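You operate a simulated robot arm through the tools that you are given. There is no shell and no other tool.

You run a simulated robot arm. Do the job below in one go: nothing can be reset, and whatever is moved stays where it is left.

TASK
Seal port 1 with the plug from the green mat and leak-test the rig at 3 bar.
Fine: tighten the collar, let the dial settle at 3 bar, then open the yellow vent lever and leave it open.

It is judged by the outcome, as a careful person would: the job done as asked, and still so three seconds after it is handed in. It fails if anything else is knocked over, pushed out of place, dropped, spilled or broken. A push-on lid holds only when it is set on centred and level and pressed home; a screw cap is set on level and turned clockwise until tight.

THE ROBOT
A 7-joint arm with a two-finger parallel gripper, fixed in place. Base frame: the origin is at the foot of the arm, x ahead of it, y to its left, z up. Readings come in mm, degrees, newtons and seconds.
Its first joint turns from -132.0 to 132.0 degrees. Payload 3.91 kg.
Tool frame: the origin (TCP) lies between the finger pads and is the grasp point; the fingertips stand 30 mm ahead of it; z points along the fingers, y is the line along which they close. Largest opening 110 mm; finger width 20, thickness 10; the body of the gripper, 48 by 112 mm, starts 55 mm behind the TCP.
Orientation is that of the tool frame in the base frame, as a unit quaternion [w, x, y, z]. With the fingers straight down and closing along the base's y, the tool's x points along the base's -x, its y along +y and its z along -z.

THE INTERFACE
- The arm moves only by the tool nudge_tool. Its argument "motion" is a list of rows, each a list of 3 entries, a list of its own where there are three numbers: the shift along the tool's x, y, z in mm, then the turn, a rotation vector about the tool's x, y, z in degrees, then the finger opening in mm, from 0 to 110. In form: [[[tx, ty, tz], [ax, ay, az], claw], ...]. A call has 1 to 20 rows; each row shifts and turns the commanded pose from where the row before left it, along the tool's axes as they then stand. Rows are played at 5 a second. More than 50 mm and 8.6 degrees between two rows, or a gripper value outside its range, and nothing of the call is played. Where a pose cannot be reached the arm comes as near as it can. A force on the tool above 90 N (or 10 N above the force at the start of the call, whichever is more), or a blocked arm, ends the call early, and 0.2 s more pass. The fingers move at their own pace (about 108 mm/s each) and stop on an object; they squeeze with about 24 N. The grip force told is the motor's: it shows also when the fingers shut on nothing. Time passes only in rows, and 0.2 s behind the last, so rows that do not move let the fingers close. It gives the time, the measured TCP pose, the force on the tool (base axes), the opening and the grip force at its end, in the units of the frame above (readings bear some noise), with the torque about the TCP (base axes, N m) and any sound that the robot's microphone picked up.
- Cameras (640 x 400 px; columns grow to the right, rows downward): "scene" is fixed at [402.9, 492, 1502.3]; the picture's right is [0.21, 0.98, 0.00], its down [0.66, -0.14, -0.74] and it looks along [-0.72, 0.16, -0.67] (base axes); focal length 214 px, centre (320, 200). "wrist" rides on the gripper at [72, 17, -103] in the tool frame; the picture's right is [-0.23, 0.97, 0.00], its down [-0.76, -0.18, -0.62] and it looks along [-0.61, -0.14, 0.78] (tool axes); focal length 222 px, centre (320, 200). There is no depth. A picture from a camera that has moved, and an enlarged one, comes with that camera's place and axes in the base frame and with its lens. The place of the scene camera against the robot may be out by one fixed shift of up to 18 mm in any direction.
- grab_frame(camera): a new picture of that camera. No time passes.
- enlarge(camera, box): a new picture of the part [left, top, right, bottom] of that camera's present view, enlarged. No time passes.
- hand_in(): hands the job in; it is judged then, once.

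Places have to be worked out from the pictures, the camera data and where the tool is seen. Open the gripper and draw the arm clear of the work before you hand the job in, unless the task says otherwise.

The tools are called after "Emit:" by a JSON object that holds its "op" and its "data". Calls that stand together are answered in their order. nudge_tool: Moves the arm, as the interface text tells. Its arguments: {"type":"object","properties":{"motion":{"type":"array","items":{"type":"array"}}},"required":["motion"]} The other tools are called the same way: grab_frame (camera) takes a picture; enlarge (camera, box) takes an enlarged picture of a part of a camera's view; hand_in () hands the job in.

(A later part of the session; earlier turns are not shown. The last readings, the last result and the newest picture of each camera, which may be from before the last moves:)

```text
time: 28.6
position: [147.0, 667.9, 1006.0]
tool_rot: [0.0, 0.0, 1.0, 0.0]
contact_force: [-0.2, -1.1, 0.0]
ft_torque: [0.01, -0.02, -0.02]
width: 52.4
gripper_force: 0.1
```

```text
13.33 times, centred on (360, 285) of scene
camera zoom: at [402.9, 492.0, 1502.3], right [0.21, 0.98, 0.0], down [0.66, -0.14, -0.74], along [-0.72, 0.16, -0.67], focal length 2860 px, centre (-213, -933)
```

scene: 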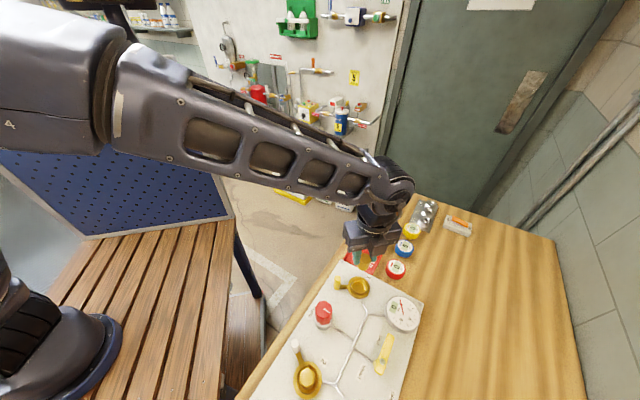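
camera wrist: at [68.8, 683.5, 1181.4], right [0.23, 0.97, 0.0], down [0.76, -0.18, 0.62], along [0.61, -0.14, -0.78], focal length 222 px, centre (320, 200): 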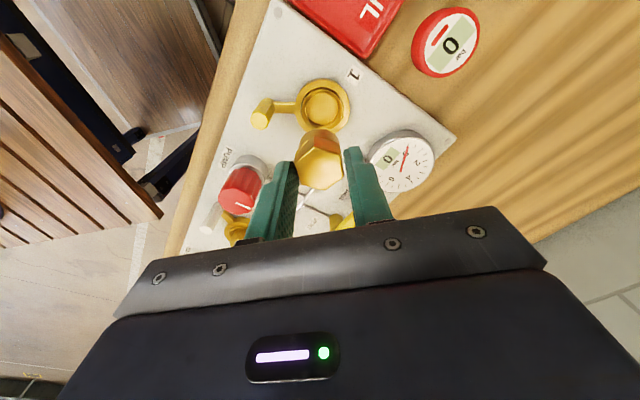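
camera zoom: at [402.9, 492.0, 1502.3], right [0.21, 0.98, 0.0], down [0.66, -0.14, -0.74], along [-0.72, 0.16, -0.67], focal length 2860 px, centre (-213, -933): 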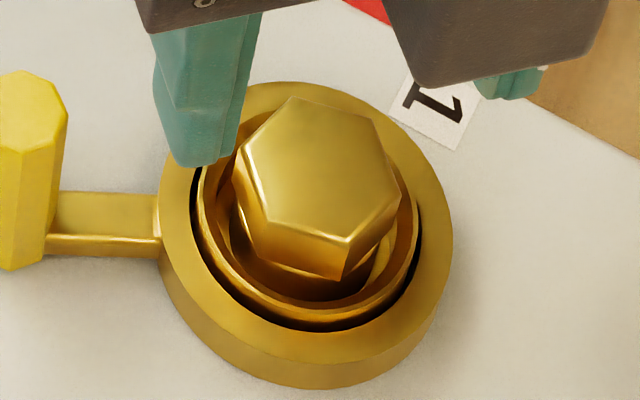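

From the scene view the hex top's six corners match a level plug centred in the cup. I'll close the fingers, and press straight down on the hex top gently to make sure it's home.

Emit:
{"op": "nudge_tool", "data": {"motion": [[[1.2, 0, 0], [0, 0, 0], 0], [[0, 0, 0], [0, 0, 0], 0], [[0, 0, 10], [0, 0, 0], 0], [[0, 0, 10], [0, 0, 0], 0], [[0, 0, 6], [0, 0, 0], 0], [[0, 0, 0], [0, 0, 0], 0]]}}

Emit:
{"op": "enlarge", "data": {"camera": "wrist", "box": [250, 90, 390, 200]}}

```text
time: 30.0
position: [145.6, 667.5, 980.9]
tool_rot: [0.0, 0.0, 1.0, 0.0]
contact_force: [0.1, 0.5, -1.4]
ft_torque: [0.0, 0.0, -0.01]
width: 0.0
gripper_force: 23.5
```

```text
3.64 times, centred on (320, 145) of wrist
camera zoom: at [72.8, 685.1, 1083.6], right [0.23, 0.97, 0.0], down [0.76, -0.18, 0.62], along [0.61, -0.14, -0.78], focal length 808 px, centre (320, 400)
```

zoom: 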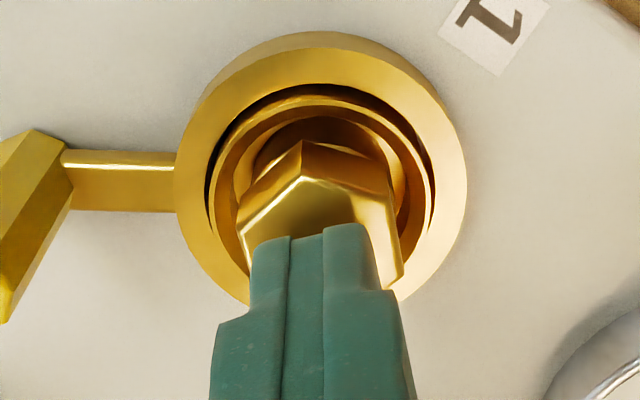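

Fingertips are ~5 mm above the hex, centred. I'll press down in small steps watching the force.

Emit:
{"op": "nudge_tool", "data": {"motion": [[[0, 0, 2], [0, 0, 0], 0], [[0, 0, 2], [0, 0, 0], 0], [[0, 0, 1], [0, 0, 0], 0], [[0, 0, 0], [0, 0, 0], 0]]}}

Emit:
{"op": "nudge_tool", "data": {"motion": [[[0, 0, 1], [0, 0, 0], 0], [[0, 0, 1], [0, 0, 0], 0], [[0, 0, 0], [0, 0, 0], 0]]}}

```text
time: 31.0
position: [145.1, 668.6, 975.1]
tool_rot: [0.0, -0.001, 1.0, 0.001]
contact_force: [1.7, -3.4, 14.7]
ft_torque: [-0.12, -0.07, -0.01]
width: 0.0
gripper_force: 23.4
```

```text
time: 31.8
position: [145.7, 668.4, 976.1]
tool_rot: [0.0, 0.0, 1.0, 0.002]
contact_force: [5.1, -10.0, 54.4]
ft_torque: [-0.32, -0.18, -0.04]
width: 0.0
gripper_force: 23.8
```

The press reached 54 N with no further travel, so the plug is home (top z≈945.5). I'll rise and re-check the plug.

Emit:
{"op": "nudge_tool", "data": {"motion": [[[0, 0, -4], [0, 0, 0], 0], [[0, 0, -20], [0, 0, 0], 0], [[0, 0, -40], [0, 0, 0], 0], [[0, 0, -40], [0, 0, 0], 0], [[40, 0, 0], [0, 0, 0], 0], [[0, 0, 0], [0, 0, 0], 0]]}}

Emit:
{"op": "enlarge", "data": {"camera": "wrist", "box": [270, 60, 410, 160]}}

Emit:
{"op": "enlarge", "data": {"camera": "scene", "box": [330, 260, 390, 310]}}

Emit:
{"op": "grab_frame", "data": {"camera": "scene"}}

```text
time: 33.2
position: [105.7, 668.5, 1076.6]
tool_rot: [-0.001, 0.0, 1.0, 0.0]
contact_force: [-0.9, -0.3, 0.2]
ft_torque: [-0.04, 0.05, 0.01]
width: 0.0
gripper_force: 23.9
```

```text
4.00 times, centred on (340, 110) of wrist
camera zoom: at [32.5, 685.7, 1180.3], right [0.23, 0.97, 0.0], down [0.76, -0.18, 0.62], along [0.61, -0.14, -0.78], focal length 888 px, centre (240, 560)
```

zoom: 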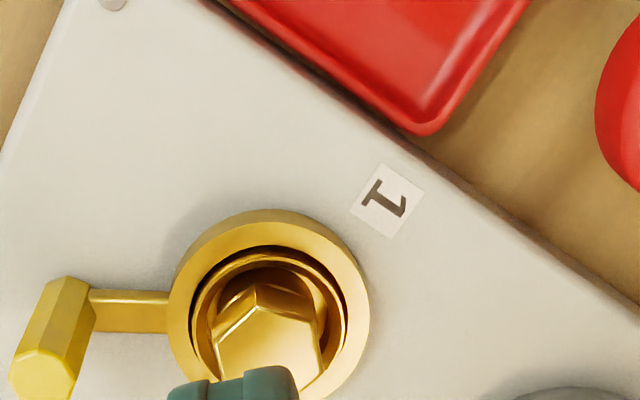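

```text
8.00 times, centred on (360, 285) of scene
camera zoom: at [402.9, 492.0, 1502.3], right [0.21, 0.98, 0.0], down [0.66, -0.14, -0.74], along [-0.72, 0.16, -0.67], focal length 1716 px, centre (0, -480)
```

zoom: 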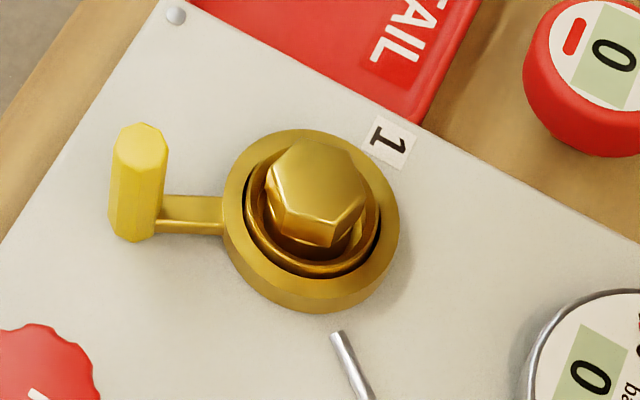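

```text
taken
```

scene: 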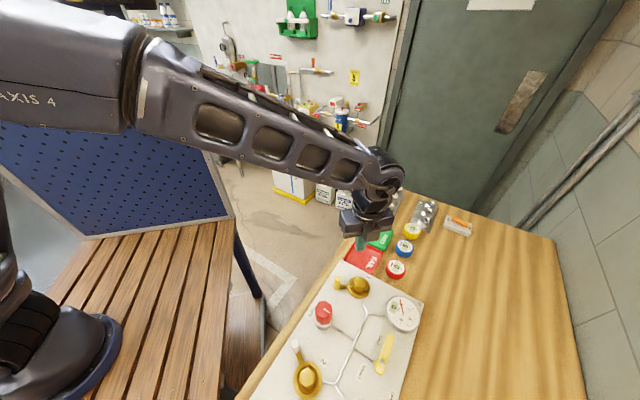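

The plug is level in the cup. The collar's post is at (128, 608) with top z≈964, 62 mm from the port axis. I'll bring the closed fingers down just on its counter-clockwise side (about (153, 602)), ready to push it clockwise.

Emit:
{"op": "nudge_tool", "data": {"motion": [[[-24.3, -33.4, 0], [0, 0, 0], 0], [[-24.3, -33.4, 0], [0, 0, 0], 0], [[0, 0, 40], [0, 0, 0], 0], [[0, 0, 40], [0, 0, 0], 0], [[0, 0, 20], [0, 0, 0], 0], [[0, 0, 0], [0, 0, 0], 0]]}}

Emit:
{"op": "grab_frame", "data": {"camera": "wrist"}}

Emit:
{"op": "enlarge", "data": {"camera": "scene", "box": [300, 250, 400, 330]}}

```text
time: 34.6
position: [153.9, 602.2, 976.7]
tool_rot: [-0.001, 0.0, 1.0, 0.0]
contact_force: [-0.2, -0.7, -0.1]
ft_torque: [-0.02, 0.0, 0.0]
width: 0.0
gripper_force: 24.1
```

```text
taken
camera wrist: at [81.3, 618.8, 1080.4], right [0.23, 0.97, 0.0], down [0.76, -0.18, 0.62], along [0.61, -0.14, -0.78], focal length 222 px, centre (320, 200)
```

wrist: 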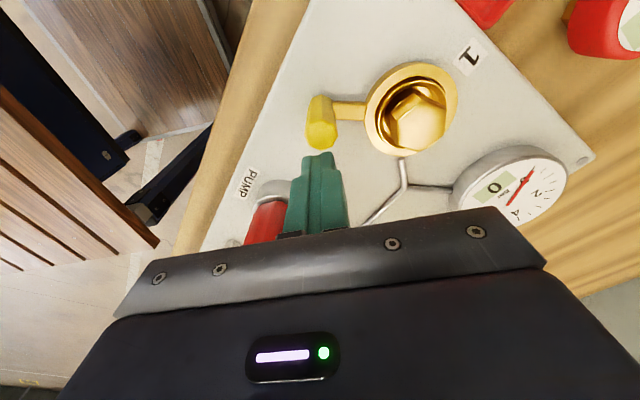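

```text
5.00 times, centred on (350, 290) of scene
camera zoom: at [402.9, 492.0, 1502.3], right [0.21, 0.98, 0.0], down [0.66, -0.14, -0.74], along [-0.72, 0.16, -0.67], focal length 1072 px, centre (170, -250)
```

zoom: 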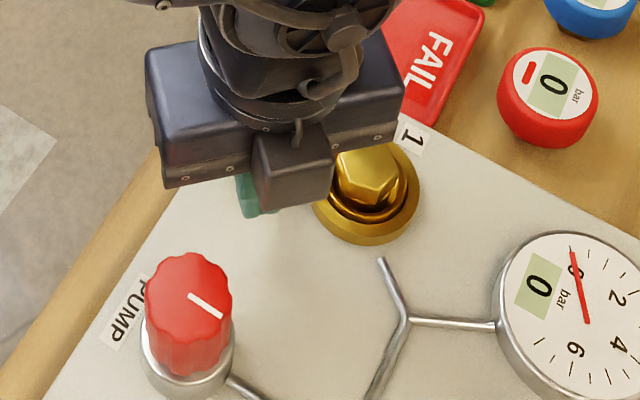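

The closed fingers stand beside the post on the correct side. I'll lower to z≈955 and start pushing along the arc, about 16° first.

Emit:
{"op": "nudge_tool", "data": {"motion": [[[0, 0, 22], [0, 0, 0], 0], [[0.3, 2.3, 0], [0, 0, 0], 0], [[4.5, -0.4, 0], [0, 0, 0], 0], [[4.5, -0.2, 0], [0, 0, 0], 0], [[4.5, 0.2, 0], [0, 0, 0], 0], [[4.5, 0.4, 0], [0, 0, 0], 0], [[0, 0, 0], [0, 0, 0], 0]]}}

Emit:
{"op": "grab_frame", "data": {"camera": "wrist"}}

Emit:
{"op": "enlarge", "data": {"camera": "scene", "box": [300, 250, 400, 330]}}

```text
time: 36.2
position: [134.4, 603.4, 954.2]
tool_rot: [0.0, 0.0, 1.0, 0.0]
contact_force: [-0.1, -0.4, 0.6]
ft_torque: [0.01, 0.0, 0.03]
width: 0.0
gripper_force: 23.6
```

```text
taken
camera wrist: at [62.6, 621.1, 1058.6], right [0.23, 0.97, 0.0], down [0.76, -0.18, 0.62], along [0.61, -0.14, -0.78], focal length 222 px, centre (320, 200)
```

wrist: 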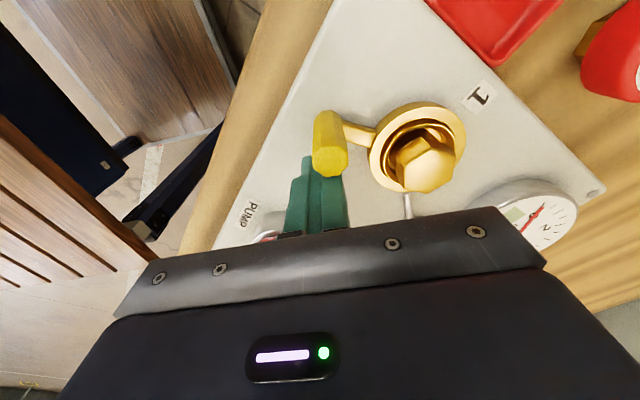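

```text
5.00 times, centred on (350, 290) of scene
camera zoom: at [402.9, 492.0, 1502.3], right [0.21, 0.98, 0.0], down [0.66, -0.14, -0.74], along [-0.72, 0.16, -0.67], focal length 1072 px, centre (170, -250)
```

zoom: 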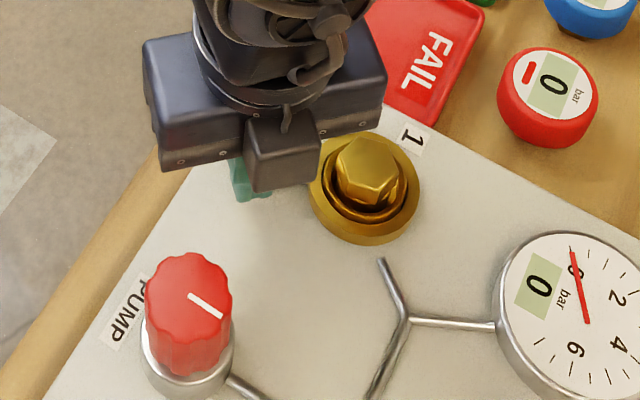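

The collar is turning (lug has swung clockwise) with almost no resistance. I'll continue along the arc another 20°.

Emit:
{"op": "nudge_tool", "data": {"motion": [[[4.46, 0.79, 0], [0, 0, 0], 0], [[4.41, 1.1, 0], [0, 0, 0], 0], [[4.31, 1.4, 0], [0, 0, 0], 0], [[4.21, 1.7, 0], [0, 0, 0], 0], [[4.08, 1.99, 0], [0, 0, 0], 0], [[0, 0, 0], [0, 0, 0], 0]]}}

Emit:
{"op": "grab_frame", "data": {"camera": "wrist"}}

```text
time: 37.6
position: [113.8, 610.9, 955.0]
tool_rot: [0.0, 0.0, 1.0, 0.0]
contact_force: [0.4, 0.2, -0.4]
ft_torque: [-0.01, -0.01, 0.01]
width: 0.0
gripper_force: 24.1
```

```text
taken
camera wrist: at [41.1, 628.0, 1058.6], right [0.23, 0.97, 0.0], down [0.76, -0.18, 0.62], along [0.61, -0.14, -0.78], focal length 222 px, centre (320, 200)
```

wrist: 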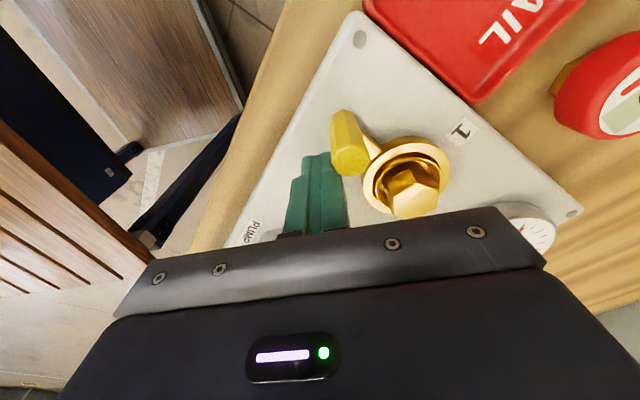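

The collar keeps following; post is now around azimuth 228°. I'll push on another 20°.

Emit:
{"op": "nudge_tool", "data": {"motion": [[[3.92, 2.27, 0], [0, 0, 0], 0], [[3.77, 2.53, 0], [0, 0, 0], 0], [[3.57, 2.8, 0], [0, 0, 0], 0], [[3.37, 3.03, 0], [0, 0, 0], 0], [[3.15, 3.27, 0], [0, 0, 0], 0], [[0, 0, 0], [0, 0, 0], 0]]}}

Emit:
{"op": "grab_frame", "data": {"camera": "wrist"}}

Emit:
{"op": "grab_frame", "data": {"camera": "scene"}}

```text
time: 39.0
position: [96.6, 624.4, 955.1]
tool_rot: [0.0, 0.0, 1.0, 0.0]
contact_force: [-0.2, 1.0, -0.5]
ft_torque: [-0.02, 0.0, -0.01]
width: 0.0
gripper_force: 24.2
```

```text
taken
camera wrist: at [23.3, 641.9, 1058.5], right [0.23, 0.97, 0.0], down [0.76, -0.18, 0.62], along [0.61, -0.14, -0.78], focal length 222 px, centre (320, 200)
```

wrist: 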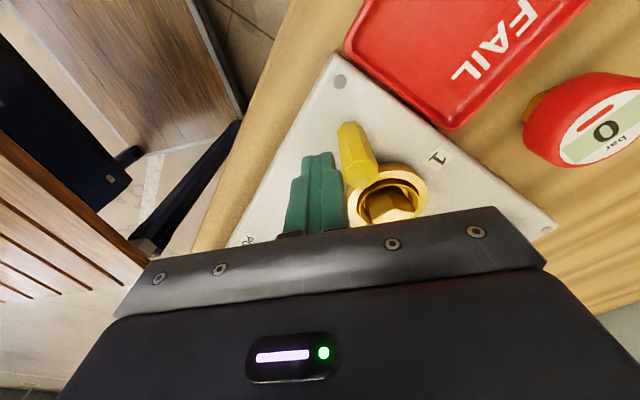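

```text
taken
```

scene: 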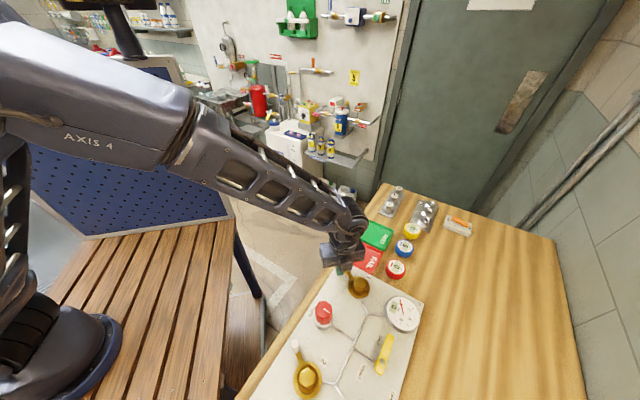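

No resistance yet, and the collar continues to turn. I'll push 12° more and read the force.

Emit:
{"op": "nudge_tool", "data": {"motion": [[[2.92, 3.47, 0], [0, 0, 0], 0], [[2.67, 3.67, 0], [0, 0, 0], 0], [[2.4, 3.85, 0], [0, 0, 0], 0], [[0, 0, 0], [0, 0, 0], 0]]}}

Emit:
{"op": "enlarge", "data": {"camera": "wrist", "box": [260, 80, 460, 220]}}

Emit:
{"op": "enlarge", "data": {"camera": "scene", "box": [310, 240, 400, 310]}}

```text
time: 40.0
position: [91.7, 631.8, 955.5]
tool_rot: [0.001, 0.0, 1.0, -0.002]
contact_force: [42.2, -77.6, 16.1]
ft_torque: [0.51, 0.24, -0.02]
width: 0.1
gripper_force: 23.4
```

```text
2.86 times, centred on (360, 150) of wrist
camera zoom: at [18.6, 649.4, 1058.0], right [0.23, 0.97, -0.01], down [0.76, -0.18, 0.63], along [0.61, -0.15, -0.78], focal length 635 px, centre (206, 343)
```

zoom: 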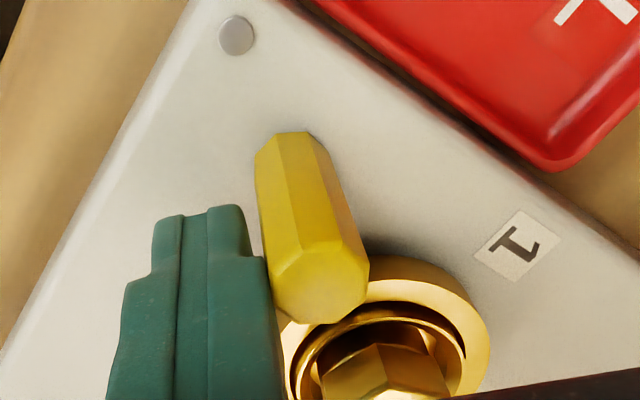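

```text
5.71 times, centred on (355, 275) of scene
camera zoom: at [402.9, 492.0, 1502.3], right [0.21, 0.98, 0.0], down [0.66, -0.14, -0.74], along [-0.72, 0.16, -0.67], focal length 1226 px, centre (120, -229)
```

zoom: 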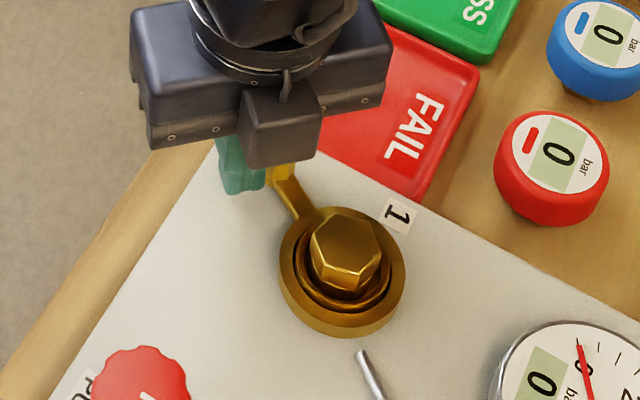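

The force jumped to about 88 N: the collar has reached its stop and is tight (handle orientation now matches port 2's). I'll back off and rise clear.

Emit:
{"op": "nudge_tool", "data": {"motion": [[[-3, -6, 0], [0, 0, 0], 0], [[-8, -16, 0], [0, 0, 0], 0], [[0, 0, -40], [0, 0, 0], 0], [[0, 0, -45], [0, 0, 0], 0], [[0, 0, -45], [0, 0, 0], 0], [[0, 0, 0], [0, 0, 0], 0]]}}

Emit:
{"op": "grab_frame", "data": {"camera": "wrist"}}

Emit:
{"op": "enlarge", "data": {"camera": "scene", "box": [310, 240, 400, 310]}}

Emit:
{"op": "enlarge", "data": {"camera": "scene", "box": [260, 280, 420, 400]}}

```text
time: 41.4
position: [98.8, 613.2, 1083.8]
tool_rot: [0.0, 0.0, 1.0, 0.0]
contact_force: [-1.2, -0.6, 0.4]
ft_torque: [-0.01, -0.01, 0.01]
width: 0.0
gripper_force: 23.2
```

```text
taken
camera wrist: at [26.2, 630.2, 1187.7], right [0.23, 0.97, 0.0], down [0.76, -0.18, 0.62], along [0.61, -0.14, -0.78], focal length 222 px, centre (320, 200)
```

wrist: 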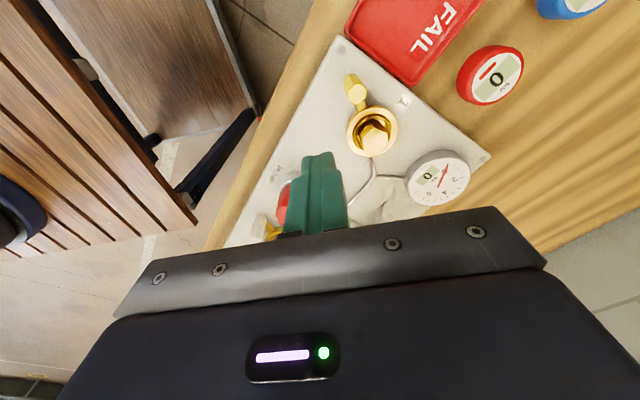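

```text
5.71 times, centred on (355, 275) of scene
camera zoom: at [402.9, 492.0, 1502.3], right [0.21, 0.98, 0.0], down [0.66, -0.14, -0.74], along [-0.72, 0.16, -0.67], focal length 1226 px, centre (120, -229)
```

zoom: 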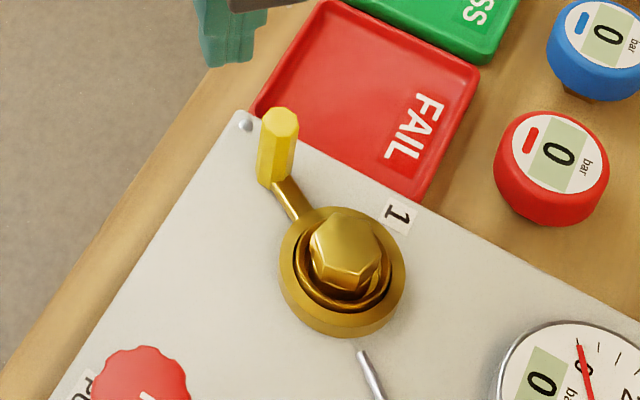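

```text
3.33 times, centred on (340, 340) of scene
camera zoom: at [402.9, 492.0, 1502.3], right [0.21, 0.98, 0.0], down [0.66, -0.14, -0.74], along [-0.72, 0.16, -0.67], focal length 715 px, centre (253, -267)
```

zoom: 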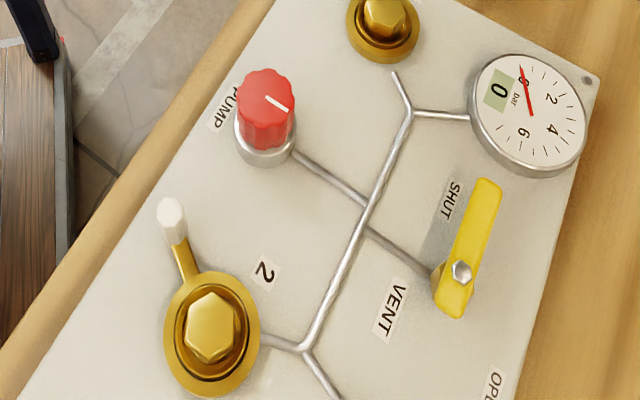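

Port 1 is sealed with its collar tight, like port 2's. Next is the red pump knob; I'll hover over it at (200, 553) with open fingers to locate it accurately.

Emit:
{"op": "nudge_tool", "data": {"motion": [[[-33.8, -20.2, 0], [0, 0, 0], 90], [[-33.8, -20.2, 0], [0, 0, 0], 90], [[-33.8, -20.2, 0], [0, 0, 0], 90], [[0, 0, 0], [0, 0, 0], 90]]}}

Emit:
{"op": "grab_frame", "data": {"camera": "wrist"}}

Emit:
{"op": "enlarge", "data": {"camera": "wrist", "box": [240, 80, 400, 190]}}

```text
time: 42.4
position: [201.5, 552.3, 1084.0]
tool_rot: [-0.001, 0.001, 1.0, 0.0]
contact_force: [0.0, 0.8, 0.3]
ft_torque: [0.0, -0.05, 0.0]
width: 90.1
gripper_force: 0.1
```

```text
taken
camera wrist: at [127.9, 569.0, 1188.2], right [0.23, 0.97, 0.0], down [0.76, -0.18, 0.62], along [0.61, -0.14, -0.78], focal length 222 px, centre (320, 200)
```

wrist: 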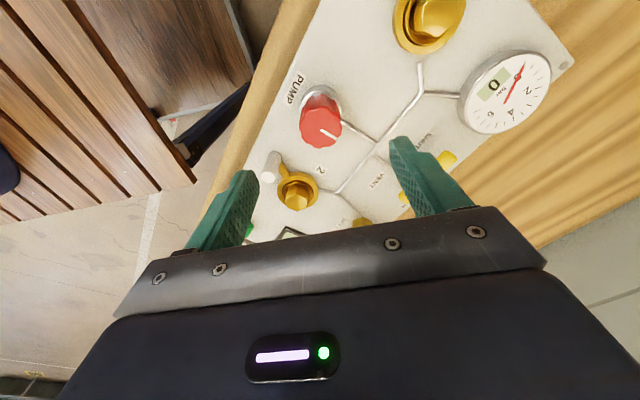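

```text
3.64 times, centred on (320, 135) of wrist
camera zoom: at [127.9, 569.0, 1188.2], right [0.23, 0.97, 0.0], down [0.76, -0.18, 0.62], along [0.61, -0.14, -0.78], focal length 808 px, centre (320, 436)
```

zoom: 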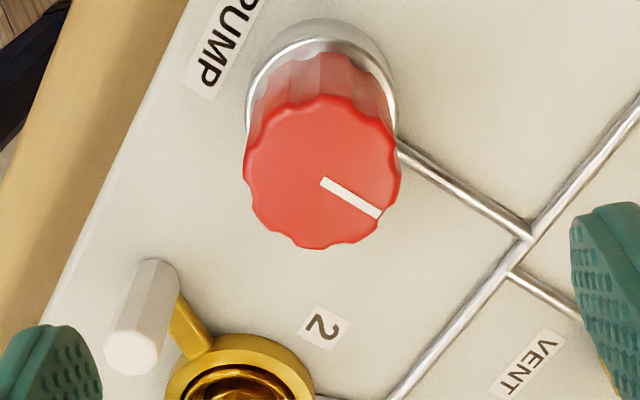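

The knob top is Ø41 mm at about (205, 551, 978). I'll centre over it and descend partway to verify before gripping.

Emit:
{"op": "nudge_tool", "data": {"motion": [[[-5.4, -0.7, 30], [0, 0, 0], 80], [[0, 0, 30], [0, 0, 0], 70], [[0, 0, 0], [0, 0, 0], 70]]}}

Emit:
{"op": "enlarge", "data": {"camera": "wrist", "box": [240, 100, 400, 210]}}

```text
time: 43.2
position: [206.2, 551.9, 1023.5]
tool_rot: [0.001, 0.001, 1.0, 0.0]
contact_force: [-0.2, -0.5, -0.2]
ft_torque: [-0.04, -0.02, -0.03]
width: 70.2
gripper_force: 0.0
```

```text
3.64 times, centred on (320, 155) of wrist
camera zoom: at [133.6, 568.6, 1127.5], right [0.23, 0.97, 0.0], down [0.76, -0.18, 0.62], along [0.61, -0.14, -0.78], focal length 808 px, centre (320, 364)
```

zoom: 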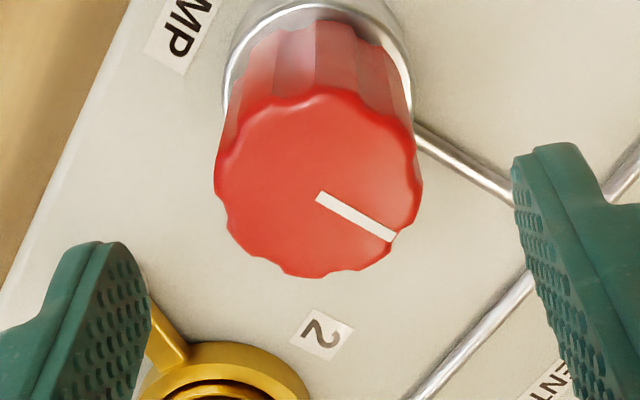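

Knob axis computes to (206, 551), matching the TCP. I'll descend 42 mm and close on the knob.

Emit:
{"op": "nudge_tool", "data": {"motion": [[[-0.5, -0.4, 22], [0, 0, 0], 70], [[0, 0, 20], [0, 0, 0], 70], [[0, 0, 0], [0, 0, 0], 30], [[0, 0, 0], [0, 0, 0], 30], [[0, 0, 0], [0, 0, 0], 30]]}}

Emit:
{"op": "enlarge", "data": {"camera": "wrist", "box": [240, 100, 400, 210]}}

Emit:
{"op": "enlarge", "data": {"camera": "scene", "box": [300, 270, 440, 390]}}

```text
time: 44.4
position: [206.9, 550.6, 982.0]
tool_rot: [0.0, 0.0, 1.0, -0.001]
contact_force: [-2.3, -9.7, -9.1]
ft_torque: [0.74, -0.83, 0.04]
width: 41.1
gripper_force: 44.7
```

```text
3.64 times, centred on (320, 155) of wrist
camera zoom: at [133.7, 568.7, 1085.9], right [0.23, 0.97, 0.0], down [0.76, -0.18, 0.62], along [0.61, -0.14, -0.78], focal length 808 px, centre (320, 364)
```

zoom: 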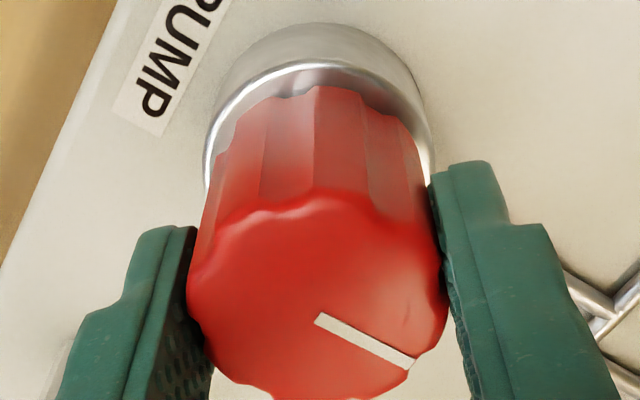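

```text
3.33 times, centred on (370, 330) of scene
camera zoom: at [402.9, 492.0, 1502.3], right [0.21, 0.98, 0.0], down [0.66, -0.14, -0.74], along [-0.72, 0.16, -0.67], focal length 715 px, centre (153, -233)
```

zoom: 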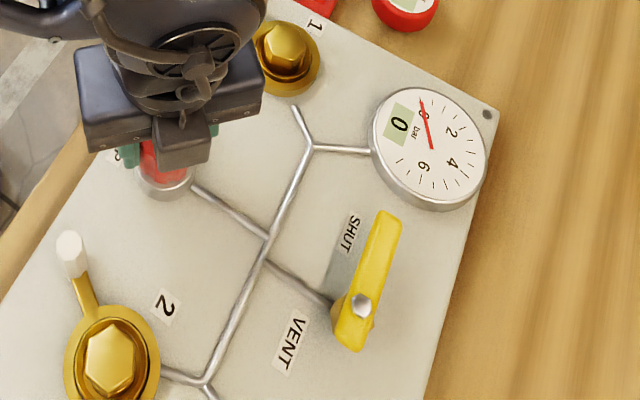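

The knob is gripped (41 mm) and the dial, still at 0, is visible in the scene view. I'll relieve the small side load and turn clockwise about 24° to see how the dial responds.

Emit:
{"op": "nudge_tool", "data": {"motion": [[[0, -0.4, 0], [0, 0, 0], 30], [[0, 0, 0], [0, 0, 8], 30], [[0, 0, 0], [0, 0, 8], 30], [[0, 0, 0], [0, 0, 8], 30], [[0, 0, 0], [0, 0, 0], 30], [[0, 0, 0], [0, 0, 0], 30]]}}

Emit:
{"op": "enlarge", "data": {"camera": "scene", "box": [370, 285, 440, 335]}}

Emit:
{"op": "enlarge", "data": {"camera": "wrist", "box": [240, 100, 400, 210]}}

```text
time: 45.8
position: [205.8, 550.7, 982.0]
tool_rot: [-0.001, 0.207, 0.978, -0.001]
contact_force: [-12.1, -18.2, -32.9]
ft_torque: [0.41, -0.21, 0.03]
width: 41.4
gripper_force: 45.4
```

```text
8.00 times, centred on (405, 310) of scene
camera zoom: at [402.9, 492.0, 1502.3], right [0.21, 0.98, 0.0], down [0.66, -0.14, -0.74], along [-0.72, 0.16, -0.67], focal length 1716 px, centre (-360, -680)
```

zoom: 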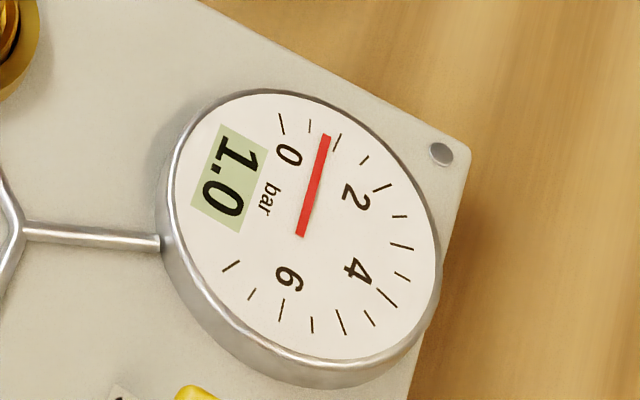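

```text
3.64 times, centred on (320, 155) of wrist
camera zoom: at [146.8, 596.3, 1085.9], right [0.6, 0.8, 0.0], down [0.62, -0.47, 0.62], along [0.5, -0.38, -0.78], focal length 808 px, centre (320, 364)
```

zoom: 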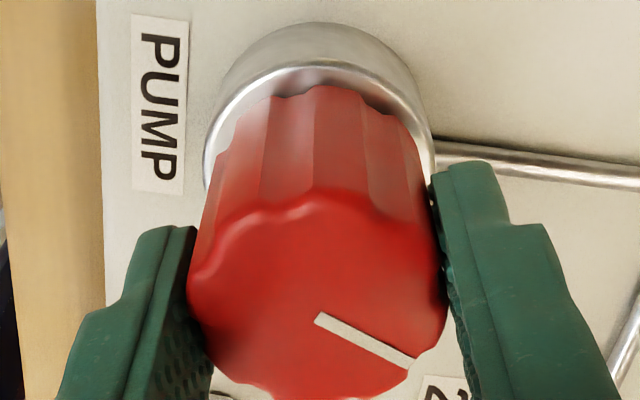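

The dial has risen to 1.0 bar for 24°. I'll wait one second without turning to see whether it's settled, easing the vertical load by following down 1 mm.

Emit:
{"op": "nudge_tool", "data": {"motion": [[[0, 0, 1], [0, 0, 0], 30], [[0, 0, 0], [0, 0, 0], 30], [[0, 0, 0], [0, 0, 0], 30], [[0, 0, 0], [0, 0, 0], 30], [[0, 0, 0], [0, 0, 0], 30], [[0, 0, 0], [0, 0, 0], 30]]}}

Emit:
{"op": "enlarge", "data": {"camera": "scene", "box": [370, 285, 440, 335]}}

```text
time: 47.2
position: [207.2, 550.0, 982.5]
tool_rot: [0.0, 0.208, 0.978, 0.0]
contact_force: [-15.3, -32.0, -15.1]
ft_torque: [-0.62, -0.53, 0.07]
width: 41.1
gripper_force: 44.5
```

```text
8.00 times, centred on (405, 310) of scene
camera zoom: at [402.9, 492.0, 1502.3], right [0.21, 0.98, 0.0], down [0.66, -0.14, -0.74], along [-0.72, 0.16, -0.67], focal length 1716 px, centre (-360, -680)
```

zoom: 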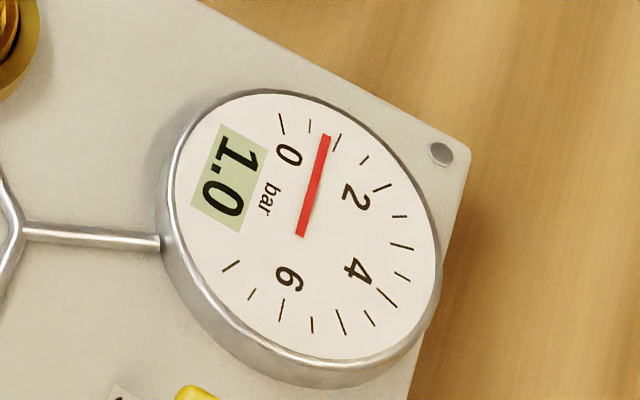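

It holds steady at 1.0 bar – no leak, roughly 1 bar per 24°. I'll re-centre the grip slightly and turn 40° more, which should bring it to about 2.7 bar.

Emit:
{"op": "nudge_tool", "data": {"motion": [[[0, -1, 0], [0, 0, 0], 30], [[0, 0, 0], [0, 0, 8], 30], [[0, 0, 0], [0, 0, 8], 30], [[0, 0, 0], [0, 0, 8], 30], [[0, 0, 0], [0, 0, 8], 30], [[0, 0, 0], [0, 0, 8], 30], [[0, 0, 0], [0, 0, 0], 30], [[0, 0, 0], [0, 0, 0], 30], [[0, 0, 0], [0, 0, 0], 30]]}}

Emit:
{"op": "enlarge", "data": {"camera": "scene", "box": [370, 285, 440, 335]}}

```text
time: 49.2
position: [206.0, 549.8, 983.2]
tool_rot: [0.0, 0.53, 0.848, 0.0]
contact_force: [-13.8, -30.2, -1.8]
ft_torque: [-1.34, -0.23, 0.01]
width: 41.0
gripper_force: 44.6
```

```text
8.00 times, centred on (405, 310) of scene
camera zoom: at [402.9, 492.0, 1502.3], right [0.21, 0.98, 0.0], down [0.66, -0.14, -0.74], along [-0.72, 0.16, -0.67], focal length 1716 px, centre (-360, -680)
```

zoom: 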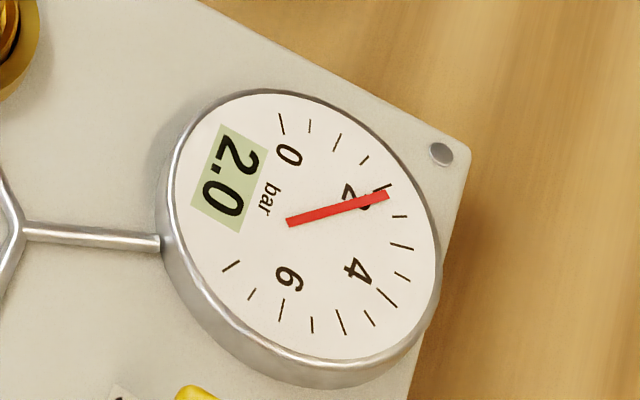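

It reads 2.0 bar at 64° total – possibly about 30° per bar with detents, or still rising. I'll wait a second and re-read.

Emit:
{"op": "nudge_tool", "data": {"motion": [[[0, 0, 0], [0, 0, 0], 30], [[0, 0, 0], [0, 0, 0], 30], [[0, 0, 0], [0, 0, 0], 30], [[0, 0, 0], [0, 0, 0], 30], [[0, 0, 0], [0, 0, 0], 30]]}}

Emit:
{"op": "enlarge", "data": {"camera": "scene", "box": [370, 285, 440, 335]}}

Emit:
{"op": "enlarge", "data": {"camera": "wrist", "box": [240, 100, 400, 210]}}

```text
time: 50.4
position: [204.2, 549.2, 982.4]
tool_rot: [0.0, 0.53, 0.848, 0.0]
contact_force: [-14.9, -29.7, 0.0]
ft_torque: [-0.71, 0.25, 0.02]
width: 41.4
gripper_force: 44.9
```

```text
8.00 times, centred on (405, 310) of scene
camera zoom: at [402.9, 492.0, 1502.3], right [0.21, 0.98, 0.0], down [0.66, -0.14, -0.74], along [-0.72, 0.16, -0.67], focal length 1716 px, centre (-360, -680)
```

zoom: 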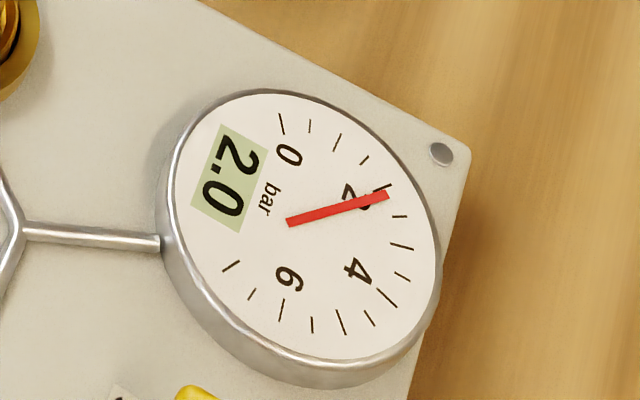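

```text
3.64 times, centred on (320, 155) of wrist
camera zoom: at [188.8, 622.9, 1086.2], right [0.97, 0.22, 0.0], down [0.17, -0.76, 0.62], along [0.14, -0.61, -0.78], focal length 808 px, centre (320, 364)
```

zoom: 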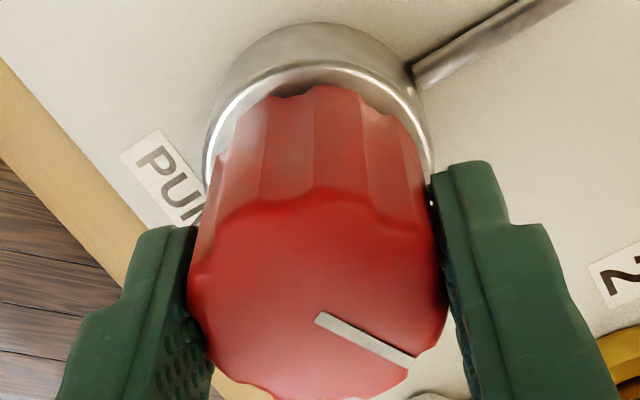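

It's steady. The needle actually sits just past the 2 mark (and was just under 1 at 24°), so the rate looks like ~30° per bar. I'll turn 24° more and compare the needle with the 3 bar tick.

Emit:
{"op": "nudge_tool", "data": {"motion": [[[0, 0, 0], [0, 0, 8], 30], [[0, 0, 0], [0, 0, 8], 30], [[0, 0, 0], [0, 0, 8], 30], [[0, 0, 0], [0, 0, 0], 30], [[0, 0, 0], [0, 0, 0], 30], [[0, 0, 0], [0, 0, 0], 30]]}}

Emit:
{"op": "enlarge", "data": {"camera": "scene", "box": [370, 285, 440, 335]}}

```text
time: 51.8
position: [206.2, 550.1, 982.5]
tool_rot: [0.001, 0.695, 0.719, 0.0]
contact_force: [-23.8, -27.1, -2.4]
ft_torque: [-0.36, 0.35, 0.05]
width: 41.3
gripper_force: 45.4
```

```text
8.00 times, centred on (405, 310) of scene
camera zoom: at [402.9, 492.0, 1502.3], right [0.21, 0.98, 0.0], down [0.66, -0.14, -0.74], along [-0.72, 0.16, -0.67], focal length 1716 px, centre (-360, -680)
```

zoom: 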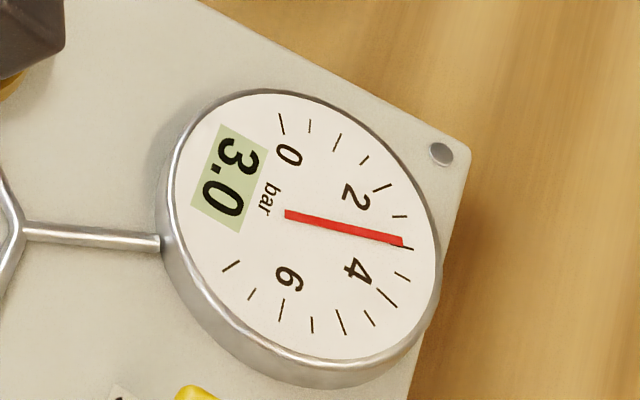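

The display shows 3.0 with the needle a hair before the 3 tick (88°/30 ≈ 2.93). I'll add 2° and let it settle for over a second.

Emit:
{"op": "nudge_tool", "data": {"motion": [[[0, 0, 0], [0, 0, 2], 30], [[0, 0, 0], [0, 0, 0], 30], [[0, 0, 0], [0, 0, 0], 30], [[0, 0, 0], [0, 0, 0], 30], [[0, 0, 0], [0, 0, 0], 30], [[0, 0, 0], [0, 0, 0], 30], [[0, 0, 0], [0, 0, 0], 30]]}}

Emit:
{"op": "enlarge", "data": {"camera": "scene", "box": [370, 285, 440, 335]}}

Emit:
{"op": "enlarge", "data": {"camera": "wrist", "box": [240, 100, 400, 210]}}

```text
time: 53.4
position: [205.7, 550.0, 982.6]
tool_rot: [-0.001, 0.707, 0.707, 0.001]
contact_force: [-31.0, -27.1, -0.5]
ft_torque: [-0.77, 0.56, 0.04]
width: 41.1
gripper_force: 44.8
```

```text
8.00 times, centred on (405, 310) of scene
camera zoom: at [402.9, 492.0, 1502.3], right [0.21, 0.98, 0.0], down [0.66, -0.14, -0.74], along [-0.72, 0.16, -0.67], focal length 1716 px, centre (-360, -680)
```

zoom: 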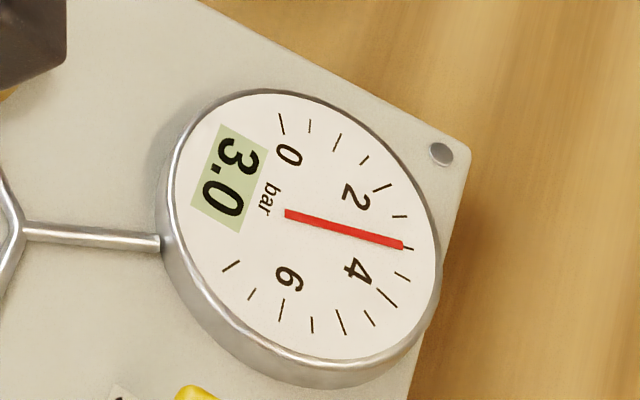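

```text
3.64 times, centred on (320, 155) of wrist
camera zoom: at [221.6, 622.9, 1086.2], right [0.97, -0.23, 0.0], down [-0.18, -0.76, 0.62], along [-0.14, -0.61, -0.78], focal length 808 px, centre (320, 364)
```

zoom: 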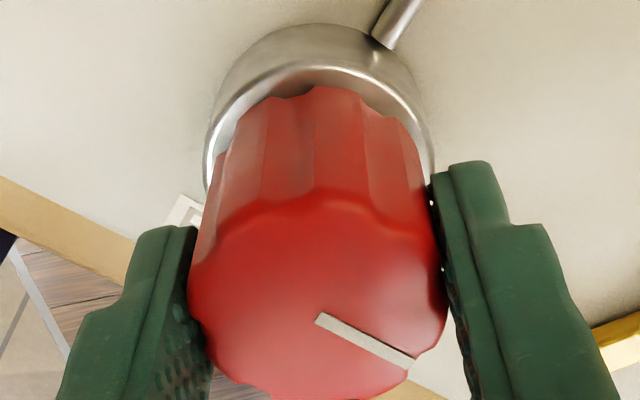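

The needle is right on 3 and steady. I'll relieve the side load, open the fingers gently without turning, and verify the dial holds.

Emit:
{"op": "nudge_tool", "data": {"motion": [[[-0.9, -1.0, 0], [0, 0, 0], 30], [[0, 0, 0], [0, 0, 0], 30], [[0, 0, 0], [0, 0, 0], 50], [[0, 0, 0], [0, 0, 0], 70], [[0, 0, 0], [0, 0, 0], 70]]}}

Emit:
{"op": "enlarge", "data": {"camera": "scene", "box": [370, 285, 440, 335]}}

```text
time: 54.6
position: [206.4, 551.2, 982.0]
tool_rot: [0.001, 0.707, 0.707, 0.0]
contact_force: [-0.3, -1.0, -0.3]
ft_torque: [-0.02, 0.02, -0.02]
width: 69.7
gripper_force: 0.1
```

```text
8.00 times, centred on (405, 310) of scene
camera zoom: at [402.9, 492.0, 1502.3], right [0.21, 0.98, 0.0], down [0.66, -0.14, -0.74], along [-0.72, 0.16, -0.67], focal length 1716 px, centre (-360, -680)
```

zoom: 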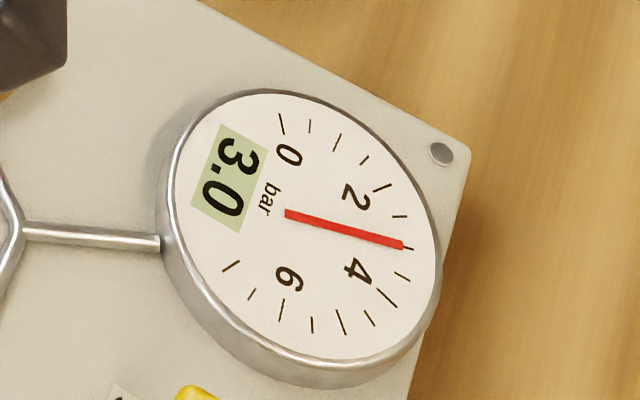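

Pressure holds at 3.0 bar with the knob released. I'll rise, undo the yaw, and move to view the vent lever from above.

Emit:
{"op": "nudge_tool", "data": {"motion": [[[0, 0, -40], [0, 0, 0], 70], [[0, 0, -45], [0, 0, 0], 70], [[0, 0, -45], [0, 0, -8], 70], [[0, 0, 0], [0, 0, -8], 70], [[0, 0, 0], [0, 0, -8], 70], [[0, 0, 0], [0, 0, -8], 70], [[0, 0, 0], [0, 0, -8], 70], [[0, 0, 0], [0, 0, -8], 70], [[0, 0, 0], [0, 0, -8], 70], [[0, 0, 0], [0, 0, -8], 70], [[0, 0, 0], [0, 0, -8], 70], [[0, 0, 0], [0, 0, -8], 70], [[0, 0, 0], [0, 0, -8], 70], [[0, 0, 0], [0, 0, -2], 70], [[0, 0, 0], [0, 0, 0], 70]]}}

Emit:
{"op": "grab_frame", "data": {"camera": "wrist"}}

Emit:
{"op": "grab_frame", "data": {"camera": "scene"}}

```text
time: 57.8
position: [205.3, 550.8, 1112.2]
tool_rot: [0.0, -0.001, 1.0, 0.0]
contact_force: [-0.1, 0.6, -0.1]
ft_torque: [0.01, -0.01, 0.05]
width: 70.1
gripper_force: 0.1
```

```text
taken
camera wrist: at [132.6, 566.8, 1215.4], right [0.23, 0.97, 0.0], down [0.76, -0.18, 0.62], along [0.61, -0.14, -0.78], focal length 222 px, centre (320, 200)
```

wrist: 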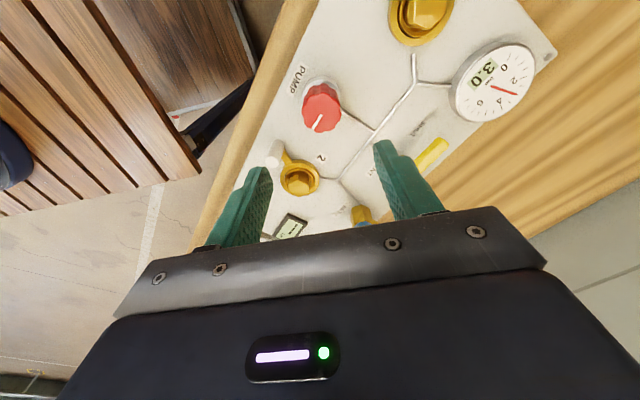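

```text
taken
```

scene: 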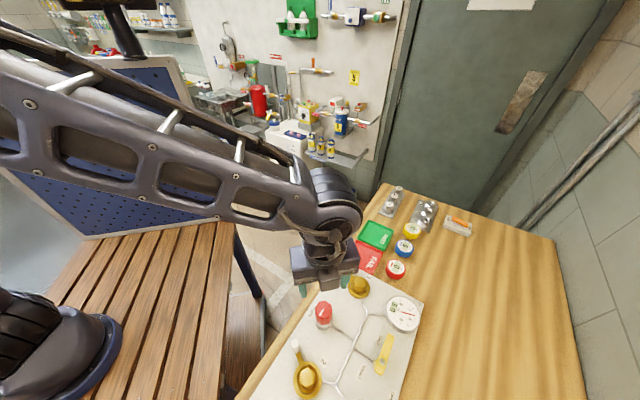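

Dial still reads 3.0. I'll move to hover near (270, 640) to see the vent lever and its SHUT/OPEN labels.

Emit:
{"op": "nudge_tool", "data": {"motion": [[[-21.7, 30, 0], [0, 0, 0], 100], [[-21.7, 30, 0], [0, 0, 0], 100], [[-21.7, 30, 0], [0, 0, 0], 100], [[0, 0, 0], [0, 0, 0], 100]]}}

Emit:
{"op": "grab_frame", "data": {"camera": "wrist"}}

Emit:
{"op": "enlarge", "data": {"camera": "wrist", "box": [240, 80, 400, 210]}}

Emit:
{"op": "enlarge", "data": {"camera": "scene", "box": [340, 310, 430, 400]}}

```text
time: 58.8
position: [269.9, 639.7, 1112.4]
tool_rot: [-0.001, 0.0, 1.0, 0.0]
contact_force: [-0.2, -0.1, 0.7]
ft_torque: [-0.03, 0.01, 0.01]
width: 99.8
gripper_force: 0.2
```

```text
taken
camera wrist: at [197.3, 657.0, 1216.0], right [0.23, 0.97, 0.0], down [0.76, -0.18, 0.62], along [0.61, -0.14, -0.78], focal length 222 px, centre (320, 200)
```

wrist: 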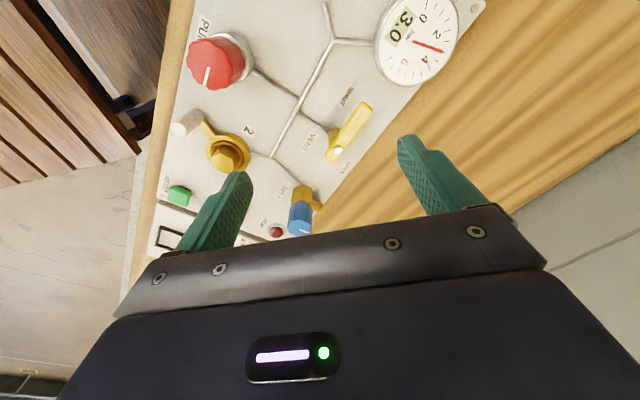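

```text
3.08 times, centred on (320, 145) of wrist
camera zoom: at [197.3, 657.0, 1216.0], right [0.23, 0.97, 0.0], down [0.76, -0.18, 0.62], along [0.61, -0.14, -0.78], focal length 684 px, centre (320, 369)
```

zoom: 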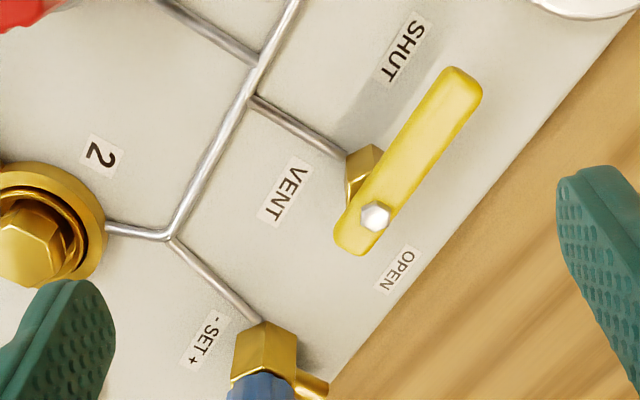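

```text
4.44 times, centred on (385, 355) of scene
camera zoom: at [402.9, 492.0, 1502.3], right [0.21, 0.98, 0.0], down [0.66, -0.14, -0.74], along [-0.72, 0.16, -0.67], focal length 953 px, centre (31, -489)
```

zoom: 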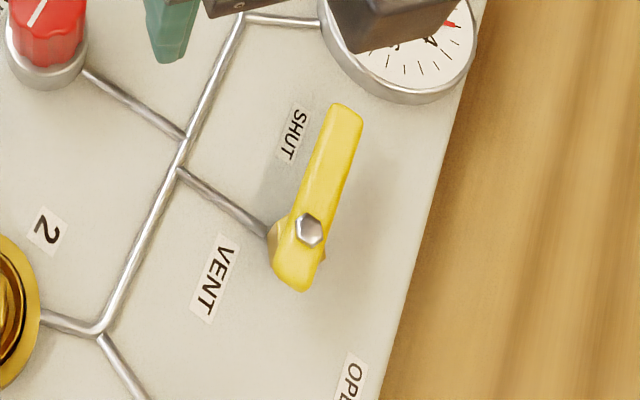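

The lever pivots at about (323, 650) (bolt z≈962), pointing at azimuth ~133° by SHUT; OPEN lies clockwise, on the outer side. I'll lower the closed fingers on the lever's inner (SHUT-label) side at about (273, 659).

Emit:
{"op": "nudge_tool", "data": {"motion": [[[-3.9, 18.9, 0], [0, 0, 0], 0], [[0, 0, 0], [0, 0, 0], 0], [[0, 0, 0], [0, 0, 0], 0], [[0, 0, 40], [0, 0, 0], 0], [[0, 0, 40], [0, 0, 0], 0], [[0, 0, 35], [0, 0, 0], 0], [[0, 0, 0], [0, 0, 0], 0]]}}

Emit:
{"op": "grab_frame", "data": {"camera": "wrist"}}

Emit:
{"op": "enlarge", "data": {"camera": "scene", "box": [330, 290, 440, 380]}}

```text
time: 60.4
position: [273.2, 658.7, 996.9]
tool_rot: [0.0, 0.001, 1.0, 0.0]
contact_force: [-1.4, -0.1, 0.3]
ft_torque: [-0.01, 0.0, 0.0]
width: 0.1
gripper_force: 24.0
```

```text
taken
camera wrist: at [201.2, 676.4, 1101.1], right [0.23, 0.97, 0.0], down [0.76, -0.18, 0.62], along [0.61, -0.14, -0.78], focal length 222 px, centre (320, 200)
```

wrist: 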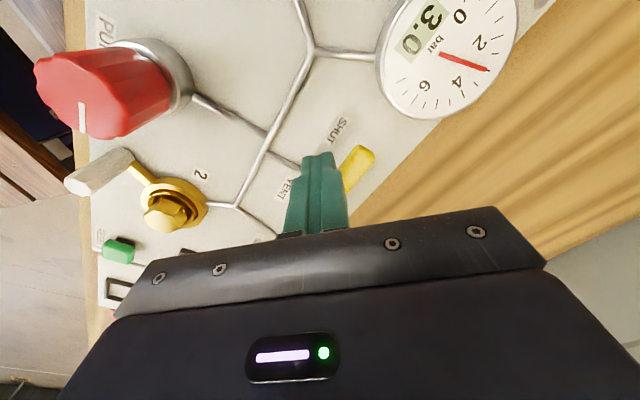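

```text
4.44 times, centred on (385, 335) of scene
camera zoom: at [402.9, 492.0, 1502.3], right [0.21, 0.98, 0.0], down [0.66, -0.14, -0.74], along [-0.72, 0.16, -0.67], focal length 953 px, centre (31, -400)
```

zoom: 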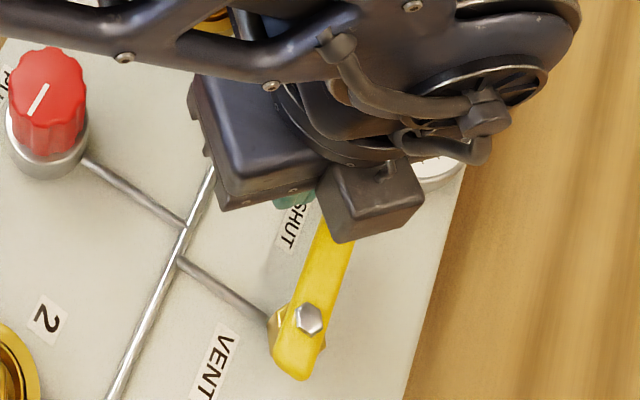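

Dial still at 3.0 and the fingers are on the inner side of the lever. I'll lower to z≈966 and check before pushing.

Emit:
{"op": "nudge_tool", "data": {"motion": [[[0, 0, 10], [0, 0, 0], 0], [[0, 0, 10], [0, 0, 0], 0], [[0, 0, 11], [0, 0, 0], 0], [[0, 0, 0], [0, 0, 0], 0]]}}

Emit:
{"op": "enlarge", "data": {"camera": "wrist", "box": [240, 80, 440, 220]}}

```text
time: 61.4
position: [274.1, 658.6, 965.0]
tool_rot: [0.0, -0.001, 1.0, 0.0]
contact_force: [0.5, -0.9, -0.4]
ft_torque: [-0.01, 0.0, 0.02]
width: 0.0
gripper_force: 23.6
```

```text
2.86 times, centred on (340, 150) of wrist
camera zoom: at [200.9, 675.8, 1069.7], right [0.23, 0.97, 0.0], down [0.76, -0.18, 0.62], along [0.61, -0.14, -0.78], focal length 635 px, centre (263, 343)
```

zoom: 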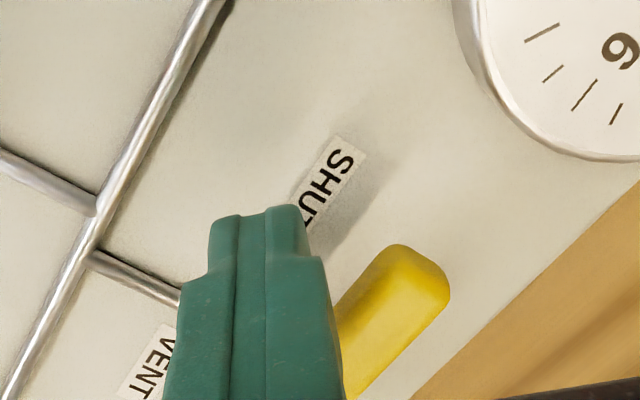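

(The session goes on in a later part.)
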